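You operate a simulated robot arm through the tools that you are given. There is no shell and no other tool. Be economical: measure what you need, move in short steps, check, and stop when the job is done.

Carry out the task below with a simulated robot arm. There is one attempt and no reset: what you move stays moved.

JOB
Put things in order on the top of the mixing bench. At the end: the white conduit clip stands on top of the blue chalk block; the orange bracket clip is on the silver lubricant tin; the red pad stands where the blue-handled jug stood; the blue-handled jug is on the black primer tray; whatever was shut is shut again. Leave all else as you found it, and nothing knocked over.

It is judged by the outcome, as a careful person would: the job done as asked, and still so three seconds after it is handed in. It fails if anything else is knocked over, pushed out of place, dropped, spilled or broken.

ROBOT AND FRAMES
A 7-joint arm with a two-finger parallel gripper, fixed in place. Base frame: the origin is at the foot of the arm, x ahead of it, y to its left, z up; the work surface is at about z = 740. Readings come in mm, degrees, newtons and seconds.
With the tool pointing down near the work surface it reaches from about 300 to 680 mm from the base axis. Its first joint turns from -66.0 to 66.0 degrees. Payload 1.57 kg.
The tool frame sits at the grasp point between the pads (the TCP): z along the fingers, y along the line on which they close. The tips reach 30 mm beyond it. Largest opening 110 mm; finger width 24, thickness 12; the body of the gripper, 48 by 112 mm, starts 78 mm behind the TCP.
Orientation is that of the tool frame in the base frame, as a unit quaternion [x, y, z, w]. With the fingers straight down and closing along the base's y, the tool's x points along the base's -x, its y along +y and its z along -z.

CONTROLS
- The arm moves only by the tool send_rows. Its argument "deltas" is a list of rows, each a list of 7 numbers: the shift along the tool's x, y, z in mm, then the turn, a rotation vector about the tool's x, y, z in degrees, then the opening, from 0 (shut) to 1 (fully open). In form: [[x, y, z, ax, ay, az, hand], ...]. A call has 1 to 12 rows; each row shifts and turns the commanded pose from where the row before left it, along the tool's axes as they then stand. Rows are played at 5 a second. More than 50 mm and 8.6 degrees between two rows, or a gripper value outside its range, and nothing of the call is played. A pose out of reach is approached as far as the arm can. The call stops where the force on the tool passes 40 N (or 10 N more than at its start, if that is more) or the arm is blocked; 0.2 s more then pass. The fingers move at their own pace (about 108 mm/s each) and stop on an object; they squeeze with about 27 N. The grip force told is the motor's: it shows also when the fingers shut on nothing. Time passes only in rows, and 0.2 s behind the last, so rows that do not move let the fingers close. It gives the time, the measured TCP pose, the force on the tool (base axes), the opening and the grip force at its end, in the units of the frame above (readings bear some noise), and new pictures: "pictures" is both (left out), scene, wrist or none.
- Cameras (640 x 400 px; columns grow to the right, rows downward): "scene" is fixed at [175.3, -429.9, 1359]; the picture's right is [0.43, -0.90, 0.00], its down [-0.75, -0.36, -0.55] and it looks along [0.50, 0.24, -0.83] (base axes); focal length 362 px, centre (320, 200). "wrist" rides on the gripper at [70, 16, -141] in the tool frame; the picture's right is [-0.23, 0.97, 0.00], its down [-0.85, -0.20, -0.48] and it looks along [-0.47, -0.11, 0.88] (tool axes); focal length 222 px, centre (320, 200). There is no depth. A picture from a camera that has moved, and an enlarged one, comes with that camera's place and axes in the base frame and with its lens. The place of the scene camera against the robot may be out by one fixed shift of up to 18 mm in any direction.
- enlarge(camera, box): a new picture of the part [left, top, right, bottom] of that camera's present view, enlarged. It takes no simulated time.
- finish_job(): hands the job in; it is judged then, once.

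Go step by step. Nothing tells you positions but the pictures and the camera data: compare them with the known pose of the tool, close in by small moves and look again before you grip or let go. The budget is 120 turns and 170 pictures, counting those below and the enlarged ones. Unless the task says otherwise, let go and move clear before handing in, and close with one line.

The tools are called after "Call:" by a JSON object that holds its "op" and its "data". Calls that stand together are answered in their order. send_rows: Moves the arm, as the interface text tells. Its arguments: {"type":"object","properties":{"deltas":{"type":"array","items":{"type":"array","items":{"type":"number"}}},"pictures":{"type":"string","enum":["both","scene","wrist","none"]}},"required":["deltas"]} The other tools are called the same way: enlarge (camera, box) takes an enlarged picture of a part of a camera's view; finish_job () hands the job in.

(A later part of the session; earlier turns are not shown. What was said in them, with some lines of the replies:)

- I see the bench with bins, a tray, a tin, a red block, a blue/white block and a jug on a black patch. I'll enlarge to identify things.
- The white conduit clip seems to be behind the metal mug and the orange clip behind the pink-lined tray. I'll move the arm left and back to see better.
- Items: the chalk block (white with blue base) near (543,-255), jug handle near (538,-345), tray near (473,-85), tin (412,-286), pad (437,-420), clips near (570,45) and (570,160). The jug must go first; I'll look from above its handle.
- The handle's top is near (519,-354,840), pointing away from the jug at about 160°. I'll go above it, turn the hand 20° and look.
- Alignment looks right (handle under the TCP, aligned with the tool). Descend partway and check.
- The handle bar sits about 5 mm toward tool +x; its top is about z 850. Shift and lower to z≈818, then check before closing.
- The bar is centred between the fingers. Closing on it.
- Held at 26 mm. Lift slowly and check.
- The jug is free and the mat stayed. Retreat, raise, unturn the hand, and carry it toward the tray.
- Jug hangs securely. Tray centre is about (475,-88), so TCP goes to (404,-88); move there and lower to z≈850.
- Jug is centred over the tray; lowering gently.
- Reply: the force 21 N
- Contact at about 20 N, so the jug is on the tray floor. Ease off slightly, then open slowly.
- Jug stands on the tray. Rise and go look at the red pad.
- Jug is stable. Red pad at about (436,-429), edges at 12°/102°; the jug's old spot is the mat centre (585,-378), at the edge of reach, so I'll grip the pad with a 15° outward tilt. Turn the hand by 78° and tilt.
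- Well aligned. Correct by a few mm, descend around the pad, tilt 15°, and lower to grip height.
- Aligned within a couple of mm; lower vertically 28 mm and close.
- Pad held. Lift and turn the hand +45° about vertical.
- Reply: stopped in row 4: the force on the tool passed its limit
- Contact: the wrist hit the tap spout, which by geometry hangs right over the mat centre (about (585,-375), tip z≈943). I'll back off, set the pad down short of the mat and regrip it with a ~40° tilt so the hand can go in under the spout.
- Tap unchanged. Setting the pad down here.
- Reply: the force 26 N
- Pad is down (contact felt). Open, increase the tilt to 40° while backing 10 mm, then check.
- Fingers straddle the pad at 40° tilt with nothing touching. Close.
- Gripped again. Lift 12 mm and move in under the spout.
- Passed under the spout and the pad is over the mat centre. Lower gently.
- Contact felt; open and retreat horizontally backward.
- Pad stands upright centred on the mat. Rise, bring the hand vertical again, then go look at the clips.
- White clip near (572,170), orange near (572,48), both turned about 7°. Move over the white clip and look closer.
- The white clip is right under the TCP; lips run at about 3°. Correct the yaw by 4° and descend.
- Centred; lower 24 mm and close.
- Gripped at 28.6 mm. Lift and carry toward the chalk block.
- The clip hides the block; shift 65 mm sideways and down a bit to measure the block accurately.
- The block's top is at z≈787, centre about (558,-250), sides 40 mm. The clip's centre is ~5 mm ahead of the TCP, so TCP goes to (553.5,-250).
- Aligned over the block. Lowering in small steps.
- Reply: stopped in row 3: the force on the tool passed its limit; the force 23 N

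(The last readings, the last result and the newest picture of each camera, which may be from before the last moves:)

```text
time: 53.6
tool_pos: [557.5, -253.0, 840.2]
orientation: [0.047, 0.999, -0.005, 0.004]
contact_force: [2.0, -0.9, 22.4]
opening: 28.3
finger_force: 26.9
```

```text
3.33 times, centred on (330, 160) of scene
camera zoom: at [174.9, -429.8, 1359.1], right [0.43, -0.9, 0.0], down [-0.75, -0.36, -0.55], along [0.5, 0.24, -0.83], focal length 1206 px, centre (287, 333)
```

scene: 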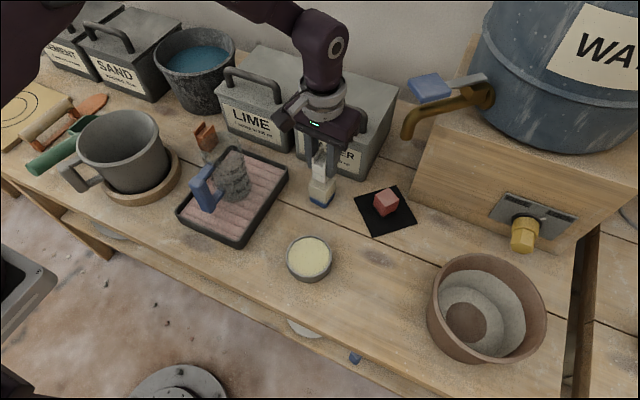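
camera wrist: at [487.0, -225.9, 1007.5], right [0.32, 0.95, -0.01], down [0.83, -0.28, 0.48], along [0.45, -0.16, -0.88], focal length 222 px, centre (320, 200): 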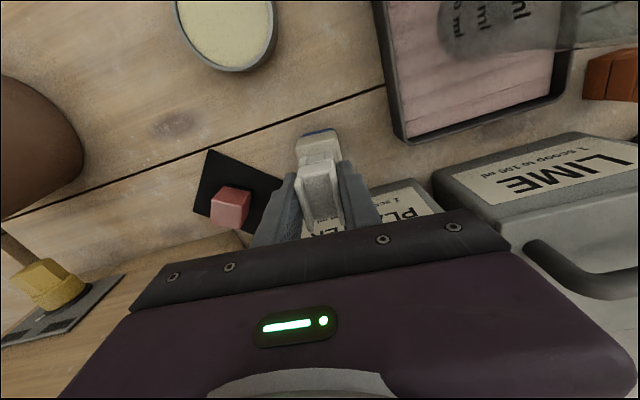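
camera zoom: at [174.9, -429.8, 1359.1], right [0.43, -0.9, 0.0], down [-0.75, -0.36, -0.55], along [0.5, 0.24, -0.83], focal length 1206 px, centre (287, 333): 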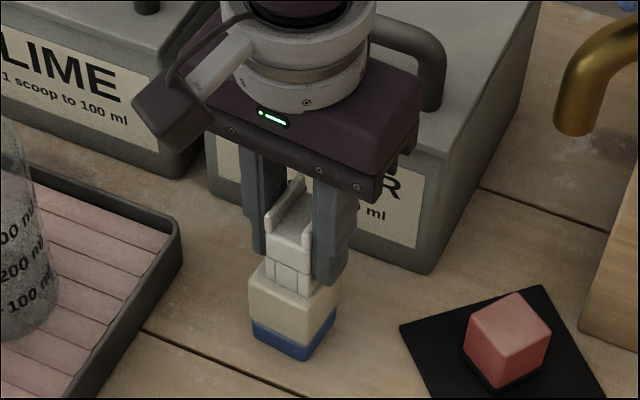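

The clip is down on the block (contact ~22 N). Ease up 1.5 mm and look before opening.

Call:
{"op": "send_rows", "data": {"deltas": [[0, 0, -1.5, 0, 0, 0, 0], [0, 0, 0, 0, 0, 0, 0]], "pictures": "none"}}

Call:
{"op": "enlarge", "data": {"camera": "wrist", "box": [240, 100, 400, 220]}}

Call:
{"op": "enlarge", "data": {"camera": "scene", "box": [290, 140, 350, 215]}}

```text
time: 54.2
tool_pos: [554.3, -251.9, 841.2]
orientation: [0.046, 0.999, -0.004, 0.002]
contact_force: [2.9, -2.0, 6.6]
opening: 28.3
finger_force: 27.2
```

```text
3.33 times, centred on (320, 160) of wrist
camera zoom: at [488.0, -227.2, 982.5], right [0.32, 0.95, -0.01], down [0.83, -0.27, 0.48], along [0.46, -0.16, -0.88], focal length 740 px, centre (320, 333)
```

zoom: 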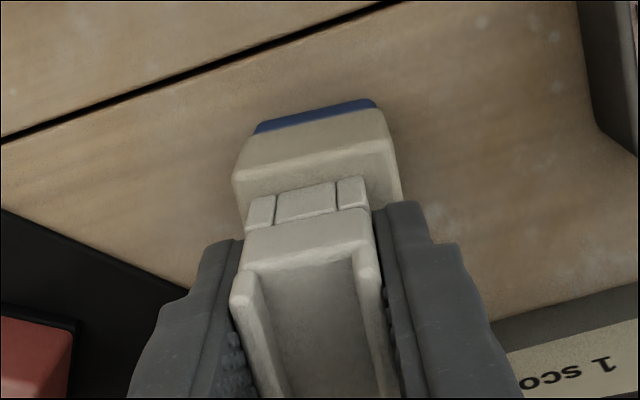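

```text
5.33 times, centred on (320, 178) of scene
camera zoom: at [175.2, -429.9, 1359.0], right [0.43, -0.9, 0.0], down [-0.75, -0.36, -0.55], along [0.5, 0.24, -0.83], focal length 1930 px, centre (320, 320)
```

zoom: 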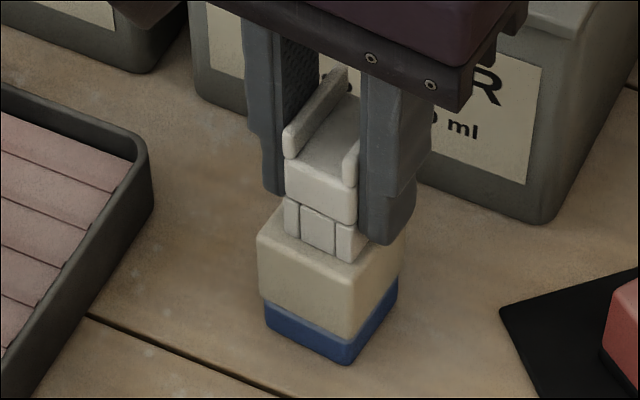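

Clip sits well within the block's top. Open slowly and rise straight up.

Call:
{"op": "send_rows", "data": {"deltas": [[0, 0, 0, 0, 0, 0, 0.28], [0, 0, 0, 0, 0, 0, 0.34], [0, 0, 0, 0, 0, 0, 0.45], [0, 0, 0, 0, 0, 0, 0.45], [0, 0, -10, 0, 0, 0, 0.45], [0, 0, -30, 0, 0, 0, 0.45], [0, 0, -45, 0, 0, 0, 0.45], [0, 0, -45, 0, 0, 0, 0.45], [0, 0, 0, 0, 0, 0, 0.45]]}}

Call:
{"op": "enlarge", "data": {"camera": "scene", "box": [280, 130, 360, 220]}}

```text
time: 56.2
tool_pos: [557.2, -250.8, 972.1]
orientation: [0.047, 0.999, -0.005, 0.002]
contact_force: [-0.8, 0.5, 0.9]
opening: 49.5
finger_force: 0.0
camera wrist: at [488.4, -225.9, 1112.8], right [0.32, 0.95, -0.01], down [0.83, -0.27, 0.48], along [0.46, -0.16, -0.88], focal length 222 px, centre (320, 200)
```

scene: 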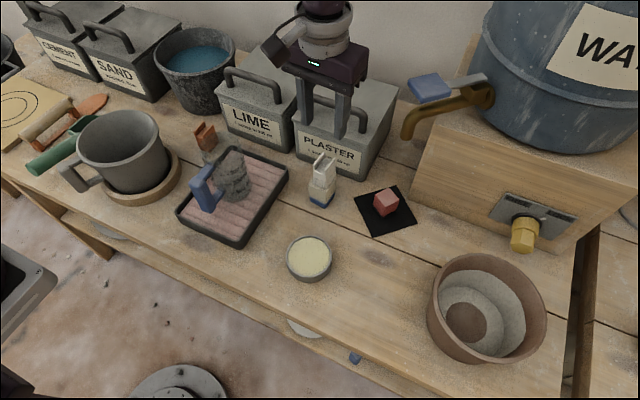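
wrist: 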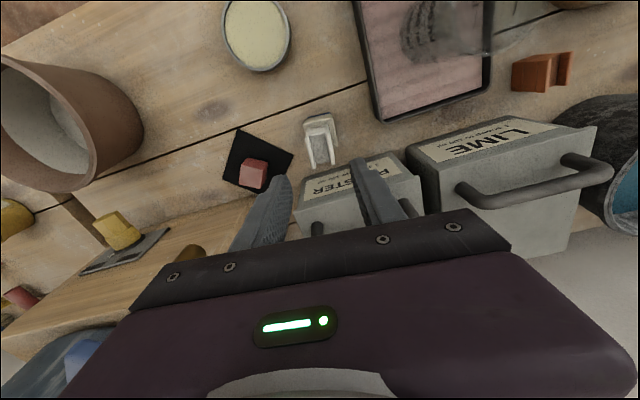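

```text
4.44 times, centred on (320, 175) of scene
camera zoom: at [175.3, -429.9, 1359.0], right [0.43, -0.9, 0.0], down [-0.75, -0.36, -0.55], along [0.5, 0.24, -0.83], focal length 1608 px, centre (320, 311)
```

zoom: 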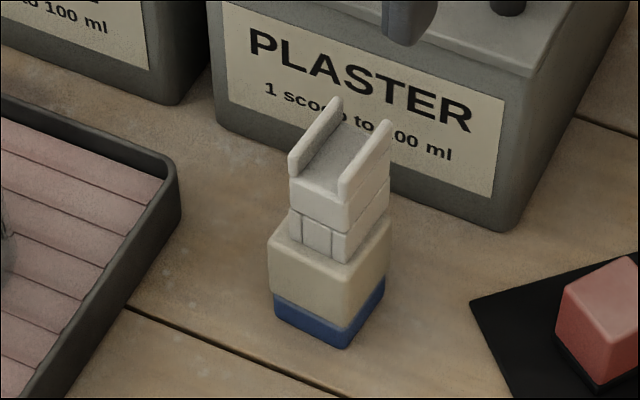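

White clip stands on the block. Now go to the orange clip near (572,47).

Call:
{"op": "send_rows", "data": {"deltas": [[1.8, 42.6, 0, 0, 0, 0, 0.45], [1.8, 42.6, 0, 0, 0, 0, 0.45], [1.8, 42.6, 0, 0, 0, 0, 0.45], [1.8, 42.6, 0, 0, 0, 0, 0.45], [1.8, 42.6, 0, 0, 0, 0, 0.5], [1.8, 42.6, 0, 0, 0, 0, 0.5], [1.8, 42.6, 0, 0, 0, 0, 0.5], [0, 0, 33, 0, 0, -6, 0.5], [0, 0, 33, 0, 0, -6, 0.5], [0, 0, 0, 0, 0, 0, 0.5]]}}

Call:
{"op": "enlarge", "data": {"camera": "wrist", "box": [220, 80, 420, 220]}}

```text
time: 58.5
tool_pos: [571.3, 46.6, 903.2]
orientation: [-0.059, 0.998, -0.004, 0.001]
contact_force: [0.2, 0.2, 0.0]
opening: 54.8
finger_force: 0.2
camera wrist: at [499.6, 56.7, 1044.7], right [0.11, 0.99, -0.01], down [0.87, -0.09, 0.48], along [0.48, -0.06, -0.88], focal length 222 px, centre (320, 200)
```

scene: 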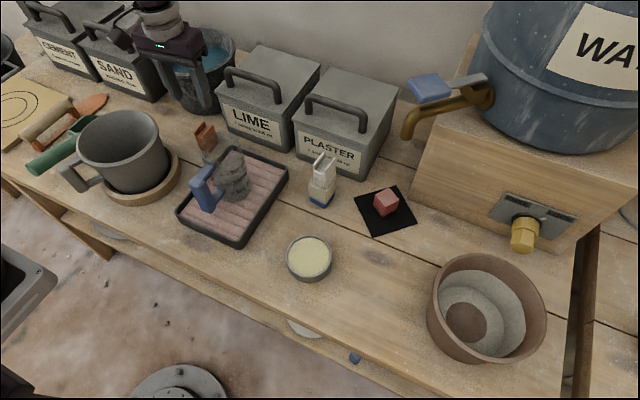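
wrist: 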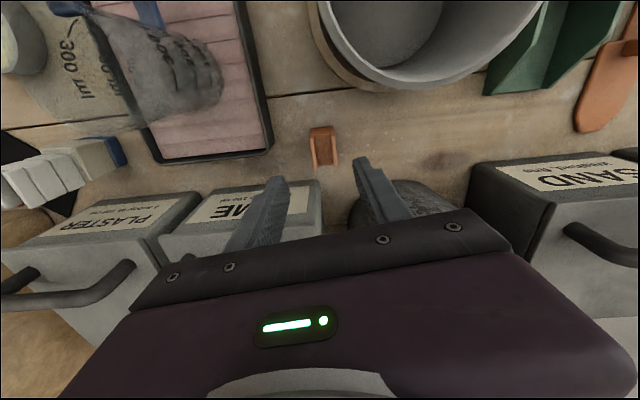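

```text
2.86 times, centred on (320, 150) of wrist
camera zoom: at [499.6, 56.7, 1044.7], right [0.11, 0.99, -0.01], down [0.87, -0.09, 0.48], along [0.48, -0.06, -0.88], focal length 635 px, centre (320, 343)
```

zoom: 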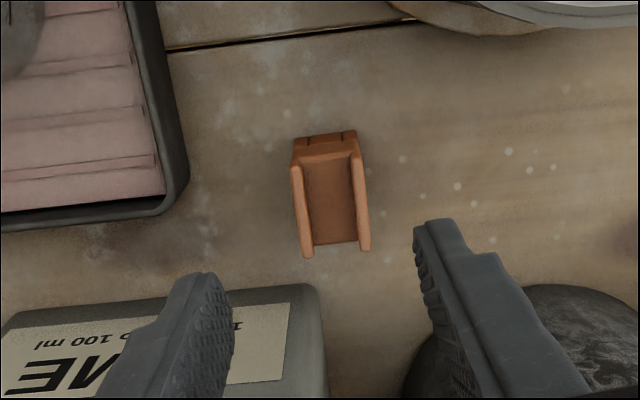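

Small corrections (+3 mm forward, +3.5 mm left, 6° turn), then descend.

Call:
{"op": "send_rows", "data": {"deltas": [[-3, 3.5, 30, 0, 0, 6, 0.5], [0, 0, 40, 0, 0, 0, 0.5], [0, 0, 28, 0, 0, 0, 0.5], [0, 0, 0, 0, 0, 0, 0.5]], "pictures": "none"}}

Call:
{"op": "enlarge", "data": {"camera": "wrist", "box": [220, 100, 420, 240]}}

```text
time: 59.5
tool_pos: [573.8, 48.2, 803.3]
orientation: [-0.005, 1.0, -0.004, 0.002]
contact_force: [0.3, 0.1, 0.3]
opening: 55.0
finger_force: 0.0
```

```text
2.86 times, centred on (320, 170) of wrist
camera zoom: at [504.2, 66.5, 944.5], right [0.22, 0.98, -0.01], down [0.86, -0.18, 0.48], along [0.47, -0.11, -0.88], focal length 635 px, centre (320, 286)
```

zoom: 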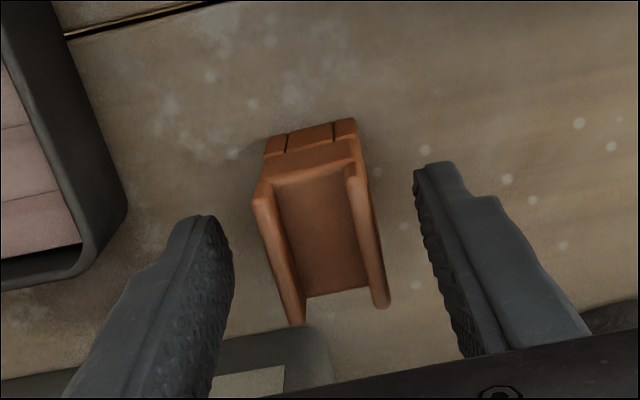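

Well centred; lower 18 mm and close.

Call:
{"op": "send_rows", "data": {"deltas": [[0, 0, 18, 0, 0, 0, 0.5], [0, 0, 0, 0, 0, 0, 0.4], [0, 0, 0, 0, 0, 0, 0.2], [0, 0, 0, 0, 0, 0, 0], [0, 0, 0, 0, 0, 0, 0]], "pictures": "none"}}

Call:
{"op": "enlarge", "data": {"camera": "wrist", "box": [220, 100, 420, 240]}}

```text
time: 60.6
tool_pos: [573.3, 49.0, 786.4]
orientation: [-0.006, 1.0, -0.004, 0.001]
contact_force: [0.4, 0.4, 4.0]
opening: 28.7
finger_force: 27.1
```

```text
2.86 times, centred on (320, 170) of wrist
camera zoom: at [503.4, 65.5, 927.2], right [0.22, 0.98, -0.01], down [0.86, -0.18, 0.48], along [0.47, -0.11, -0.88], focal length 635 px, centre (320, 286)
```

zoom: 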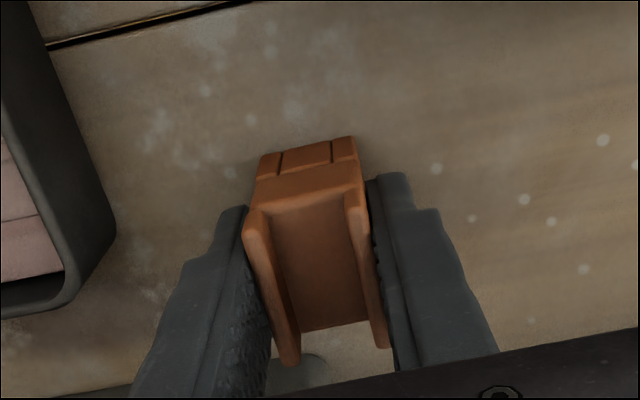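

Gripped. Lift and carry to above the tin.

Call:
{"op": "send_rows", "data": {"deltas": [[0, 0, -15, 0, 0, 0, 0], [0, 0, -40, 0, 0, 0, 0], [0, 0, -45, 0, 0, 0, 0], [0, 0, -45, 0, 0, 0, 0], [0, 0, -40, 0, 0, 0, 0], [0, 0, 0, 0, 0, 0, 0]], "pictures": "none"}}

Call:
{"op": "send_rows", "data": {"deltas": [[18.4, -37.4, 0, 0, 0, 0, 0], [18.4, -37.4, 0, 0, 0, 0, 0], [18.4, -37.4, 0, 0, 0, 0, 0], [18.4, -37.4, 0, 0, 0, 0, 0], [18.4, -37.4, 0, 0, 0, 0, 0], [18.4, -37.4, 0, 0, 0, 0, 0], [18.4, -37.4, 0, 0, 0, 0, 0], [18.4, -37.4, 0, 0, 0, 0, 0], [18.4, -37.4, 0, 0, 0, 0, 0], [0, 0, 30, 0, 0, 0, 0], [0, 0, 30, 0, 0, 0, 0], [0, 0, 0, 0, 0, 0, 0]]}}

Call:
{"op": "enlarge", "data": {"camera": "wrist", "box": [220, 80, 420, 240]}}

Call:
{"op": "enlarge", "data": {"camera": "scene", "box": [240, 180, 380, 300]}}

```text
time: 62.0
tool_pos: [573.3, 50.3, 971.5]
orientation: [-0.006, 1.0, -0.004, 0.001]
contact_force: [-0.6, 0.1, 0.0]
opening: 28.5
finger_force: 27.7
```

```text
time: 64.7
tool_pos: [412.2, -286.9, 914.9]
orientation: [-0.006, 1.0, -0.004, 0.002]
contact_force: [0.3, -0.1, 0.2]
opening: 28.5
finger_force: 27.2
camera wrist: at [341.4, -268.6, 1056.0], right [0.21, 0.98, -0.01], down [0.86, -0.18, 0.48], along [0.47, -0.11, -0.88], focal length 222 px, centre (320, 200)
```

scene: 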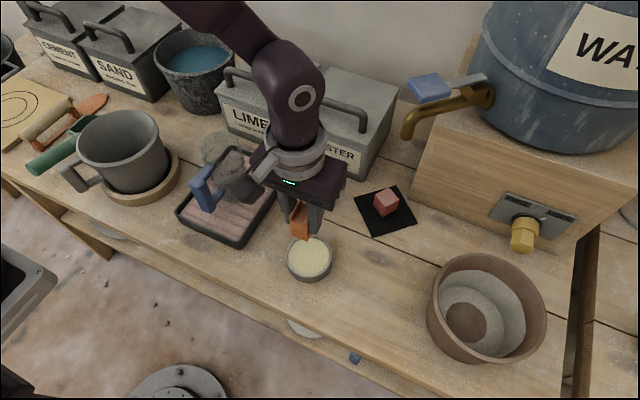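
wrist: 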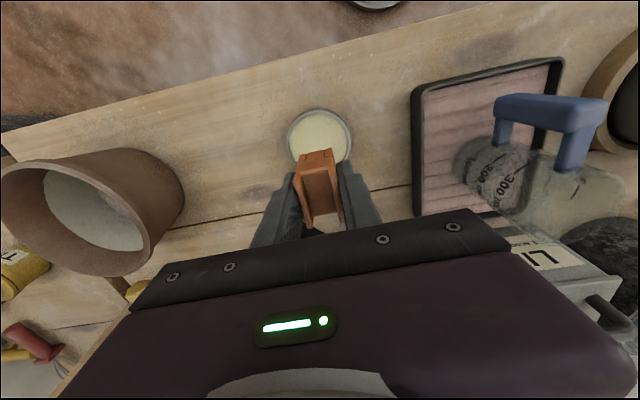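

```text
2.50 times, centred on (320, 160) of wrist
camera zoom: at [341.4, -268.6, 1056.0], right [0.21, 0.98, -0.01], down [0.86, -0.18, 0.48], along [0.47, -0.11, -0.88], focal length 555 px, centre (320, 300)
```

zoom: 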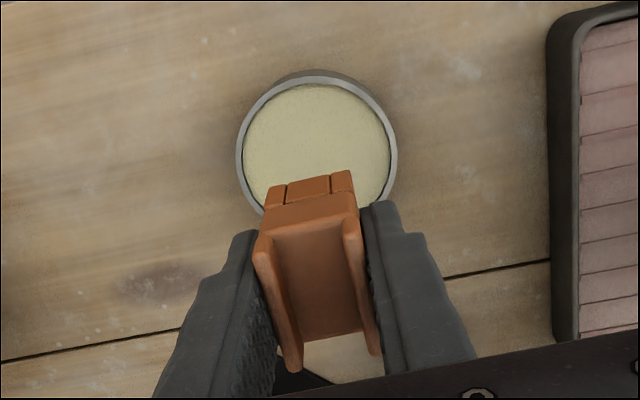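

```text
3.33 times, centred on (310, 240) of scene
camera zoom: at [175.3, -429.9, 1359.0], right [0.43, -0.9, 0.0], down [-0.75, -0.36, -0.55], along [0.5, 0.24, -0.83], focal length 1206 px, centre (353, 67)
```

zoom: 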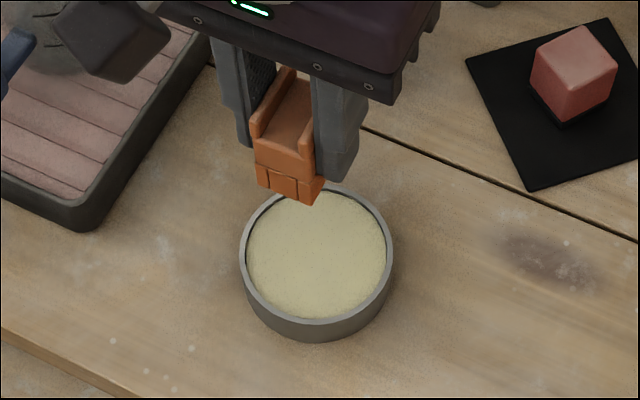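

The tin is centred beneath the TCP; shift 5 mm back for the clip's offset and lower to near the surface.

Call:
{"op": "send_rows", "data": {"deltas": [[5, -1, 30, 0, 0, 0, 0], [0, 0, 30, 0, 0, 0, 0], [0, 0, 25, 0, 0, 0, 0], [0, 0, 0, 0, 0, 0, 0]], "pictures": "none"}}

Call:
{"op": "enlarge", "data": {"camera": "scene", "box": [260, 190, 360, 290]}}

Call:
{"op": "enlarge", "data": {"camera": "wrist", "box": [220, 80, 420, 240]}}

```text
time: 65.7
tool_pos: [406.6, -289.6, 828.2]
orientation: [-0.005, 1.0, -0.004, 0.001]
contact_force: [0.0, 0.4, 0.2]
opening: 28.4
finger_force: 26.9
```

```text
4.00 times, centred on (310, 240) of scene
camera zoom: at [175.3, -429.9, 1359.0], right [0.43, -0.9, 0.0], down [-0.75, -0.36, -0.55], along [0.5, 0.24, -0.83], focal length 1447 px, centre (360, 40)
```

zoom: 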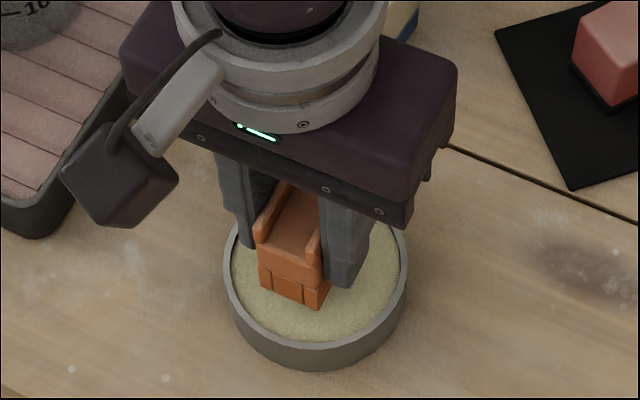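

```text
2.50 times, centred on (320, 160) of wrist
camera zoom: at [336.4, -272.4, 969.3], right [0.21, 0.98, -0.01], down [0.86, -0.18, 0.48], along [0.47, -0.11, -0.88], focal length 555 px, centre (320, 300)
```

zoom: 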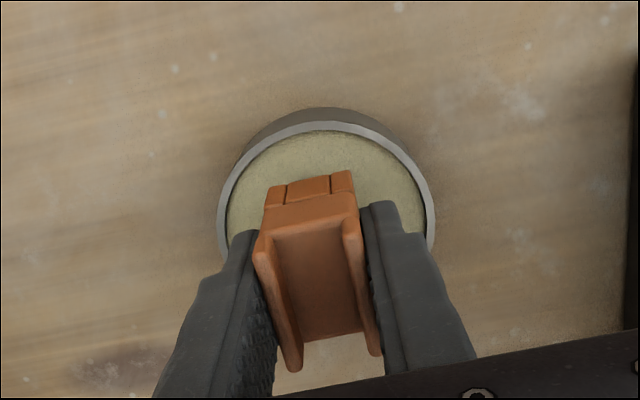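

Call:
{"op": "send_rows", "data": {"deltas": [[0, 1, 8, 0, 0, 0, 0], [0, 0, 3, 0, 0, 0, 0], [0, 0, 0, 0, 0, 0, 0]], "pictures": "none"}}

Call:
{"op": "send_rows", "data": {"deltas": [[0, 0, 3, 0, 0, 0, 0], [0, 0, 0, 0, 0, 0, 0]], "pictures": "none"}}

```text
time: 66.5
tool_pos: [407.2, -288.1, 818.2]
orientation: [-0.007, 1.0, -0.005, 0.002]
contact_force: [0.1, -0.5, -1.4]
opening: 28.6
finger_force: 27.2
```

```text
time: 67.0
tool_pos: [407.1, -288.4, 815.0]
orientation: [-0.005, 1.0, -0.005, 0.002]
contact_force: [-0.2, -0.1, -1.1]
opening: 28.5
finger_force: 27.2
```

Call:
{"op": "send_rows", "data": {"deltas": [[0, 0, 3, 0, 0, 0, 0], [0, 0, 0, 0, 0, 0, 0]], "pictures": "none"}}

Call:
{"op": "enlarge", "data": {"camera": "scene", "box": [270, 210, 350, 290]}}

```text
time: 67.7
tool_pos: [406.3, -286.9, 813.6]
orientation: [-0.007, 1.0, -0.005, 0.002]
contact_force: [-2.5, 0.9, 13.1]
opening: 28.6
finger_force: 26.6
```

```text
5.00 times, centred on (310, 250) of scene
camera zoom: at [175.0, -429.8, 1359.1], right [0.43, -0.9, 0.0], down [-0.75, -0.36, -0.55], along [0.5, 0.24, -0.83], focal length 1809 px, centre (370, -50)
```

zoom: 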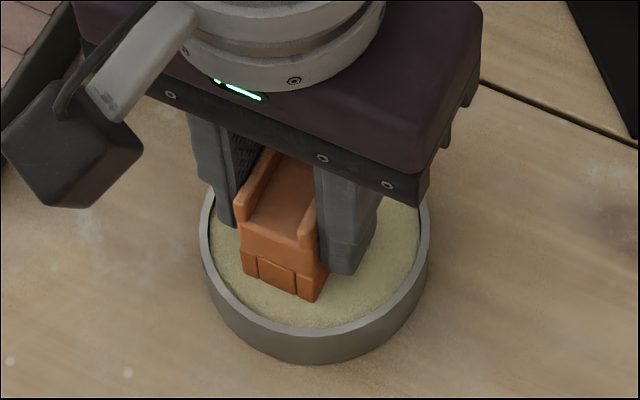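

Contact; the clip rests on the tin. Open slowly and rise.

Call:
{"op": "send_rows", "data": {"deltas": [[0, 0, -0.5, 0, 0, 0, 0.27], [0, 0, 0, 0, 0, 0, 0.32], [0, 0, 0, 0, 0, 0, 0.42], [0, 0, 0, 0, 0, 0, 0.42], [0, 0, -10, 0, 0, 0, 0.42], [0, 0, -30, 0, 0, 0, 0.42], [0, 0, -45, 0, 0, 0, 0.42], [0, 0, -45, 0, 0, 0, 0.42], [40, 10, -25, 0, 0, 0, 0.42], [30, 25, -10, 0, 0, 0, 0.42], [0, 0, 0, 0, 0, 0, 0.42]]}}

Call:
{"op": "enlarge", "data": {"camera": "scene", "box": [160, 120, 440, 290]}}

Call:
{"op": "enlarge", "data": {"camera": "scene", "box": [270, 200, 350, 290]}}

```text
time: 70.0
tool_pos: [336.8, -253.8, 979.1]
orientation: [-0.006, 1.0, -0.004, 0.001]
contact_force: [1.2, 0.6, -0.3]
opening: 46.2
finger_force: 0.0
camera wrist: at [267.0, -235.0, 1119.9], right [0.22, 0.98, -0.01], down [0.86, -0.18, 0.48], along [0.47, -0.11, -0.88], focal length 222 px, centre (320, 200)
```

scene: 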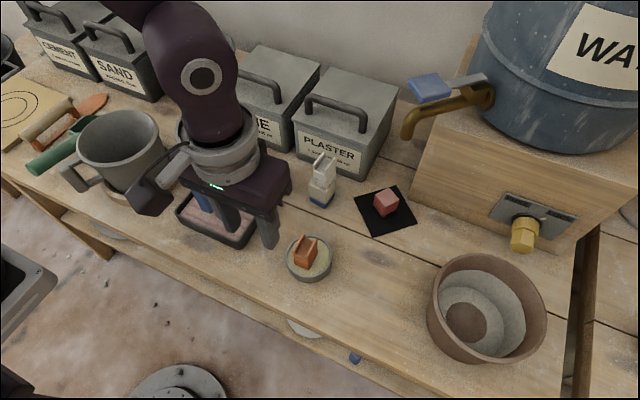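
wrist: 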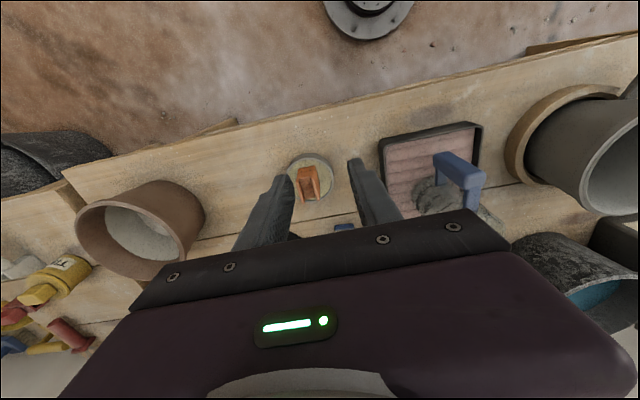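

```text
2.29 times, centred on (300, 205) of scene
camera zoom: at [175.2, -429.9, 1359.0], right [0.43, -0.9, 0.0], down [-0.75, -0.36, -0.55], along [0.5, 0.24, -0.83], focal length 827 px, centre (366, 189)
```

zoom: 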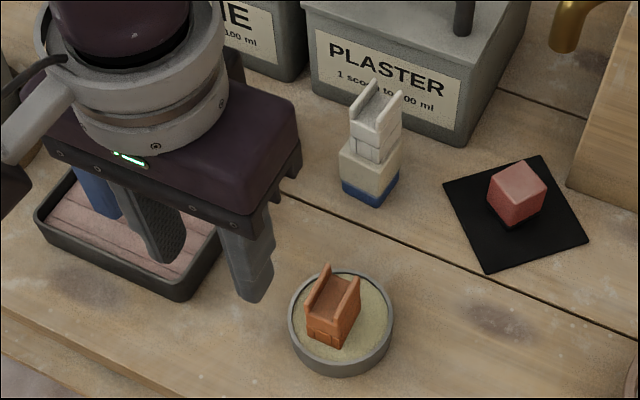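

```text
4.44 times, centred on (310, 245) of scene
camera zoom: at [175.2, -429.9, 1359.0], right [0.43, -0.9, 0.0], down [-0.75, -0.36, -0.55], along [0.5, 0.24, -0.83], focal length 1608 px, centre (364, 0)
```

zoom: 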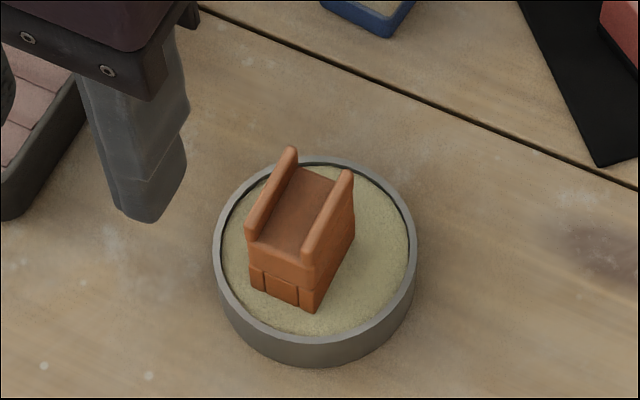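

All four placements look right and nothing else has moved. No lid or tap was opened, and the hand is clear. Handing in.

Call:
{"op": "finish_job", "data": {}}

```text
The job is handed in.
```

The job is handed in. The white clip stands on the blue chalk block, the orange clip is on the tin, and the red pad stands on the mat where the jug was. The jug is on the black tray. Nothing was opened, so nothing needed shutting; the wrist bumped the tap spout once, with no change visible.
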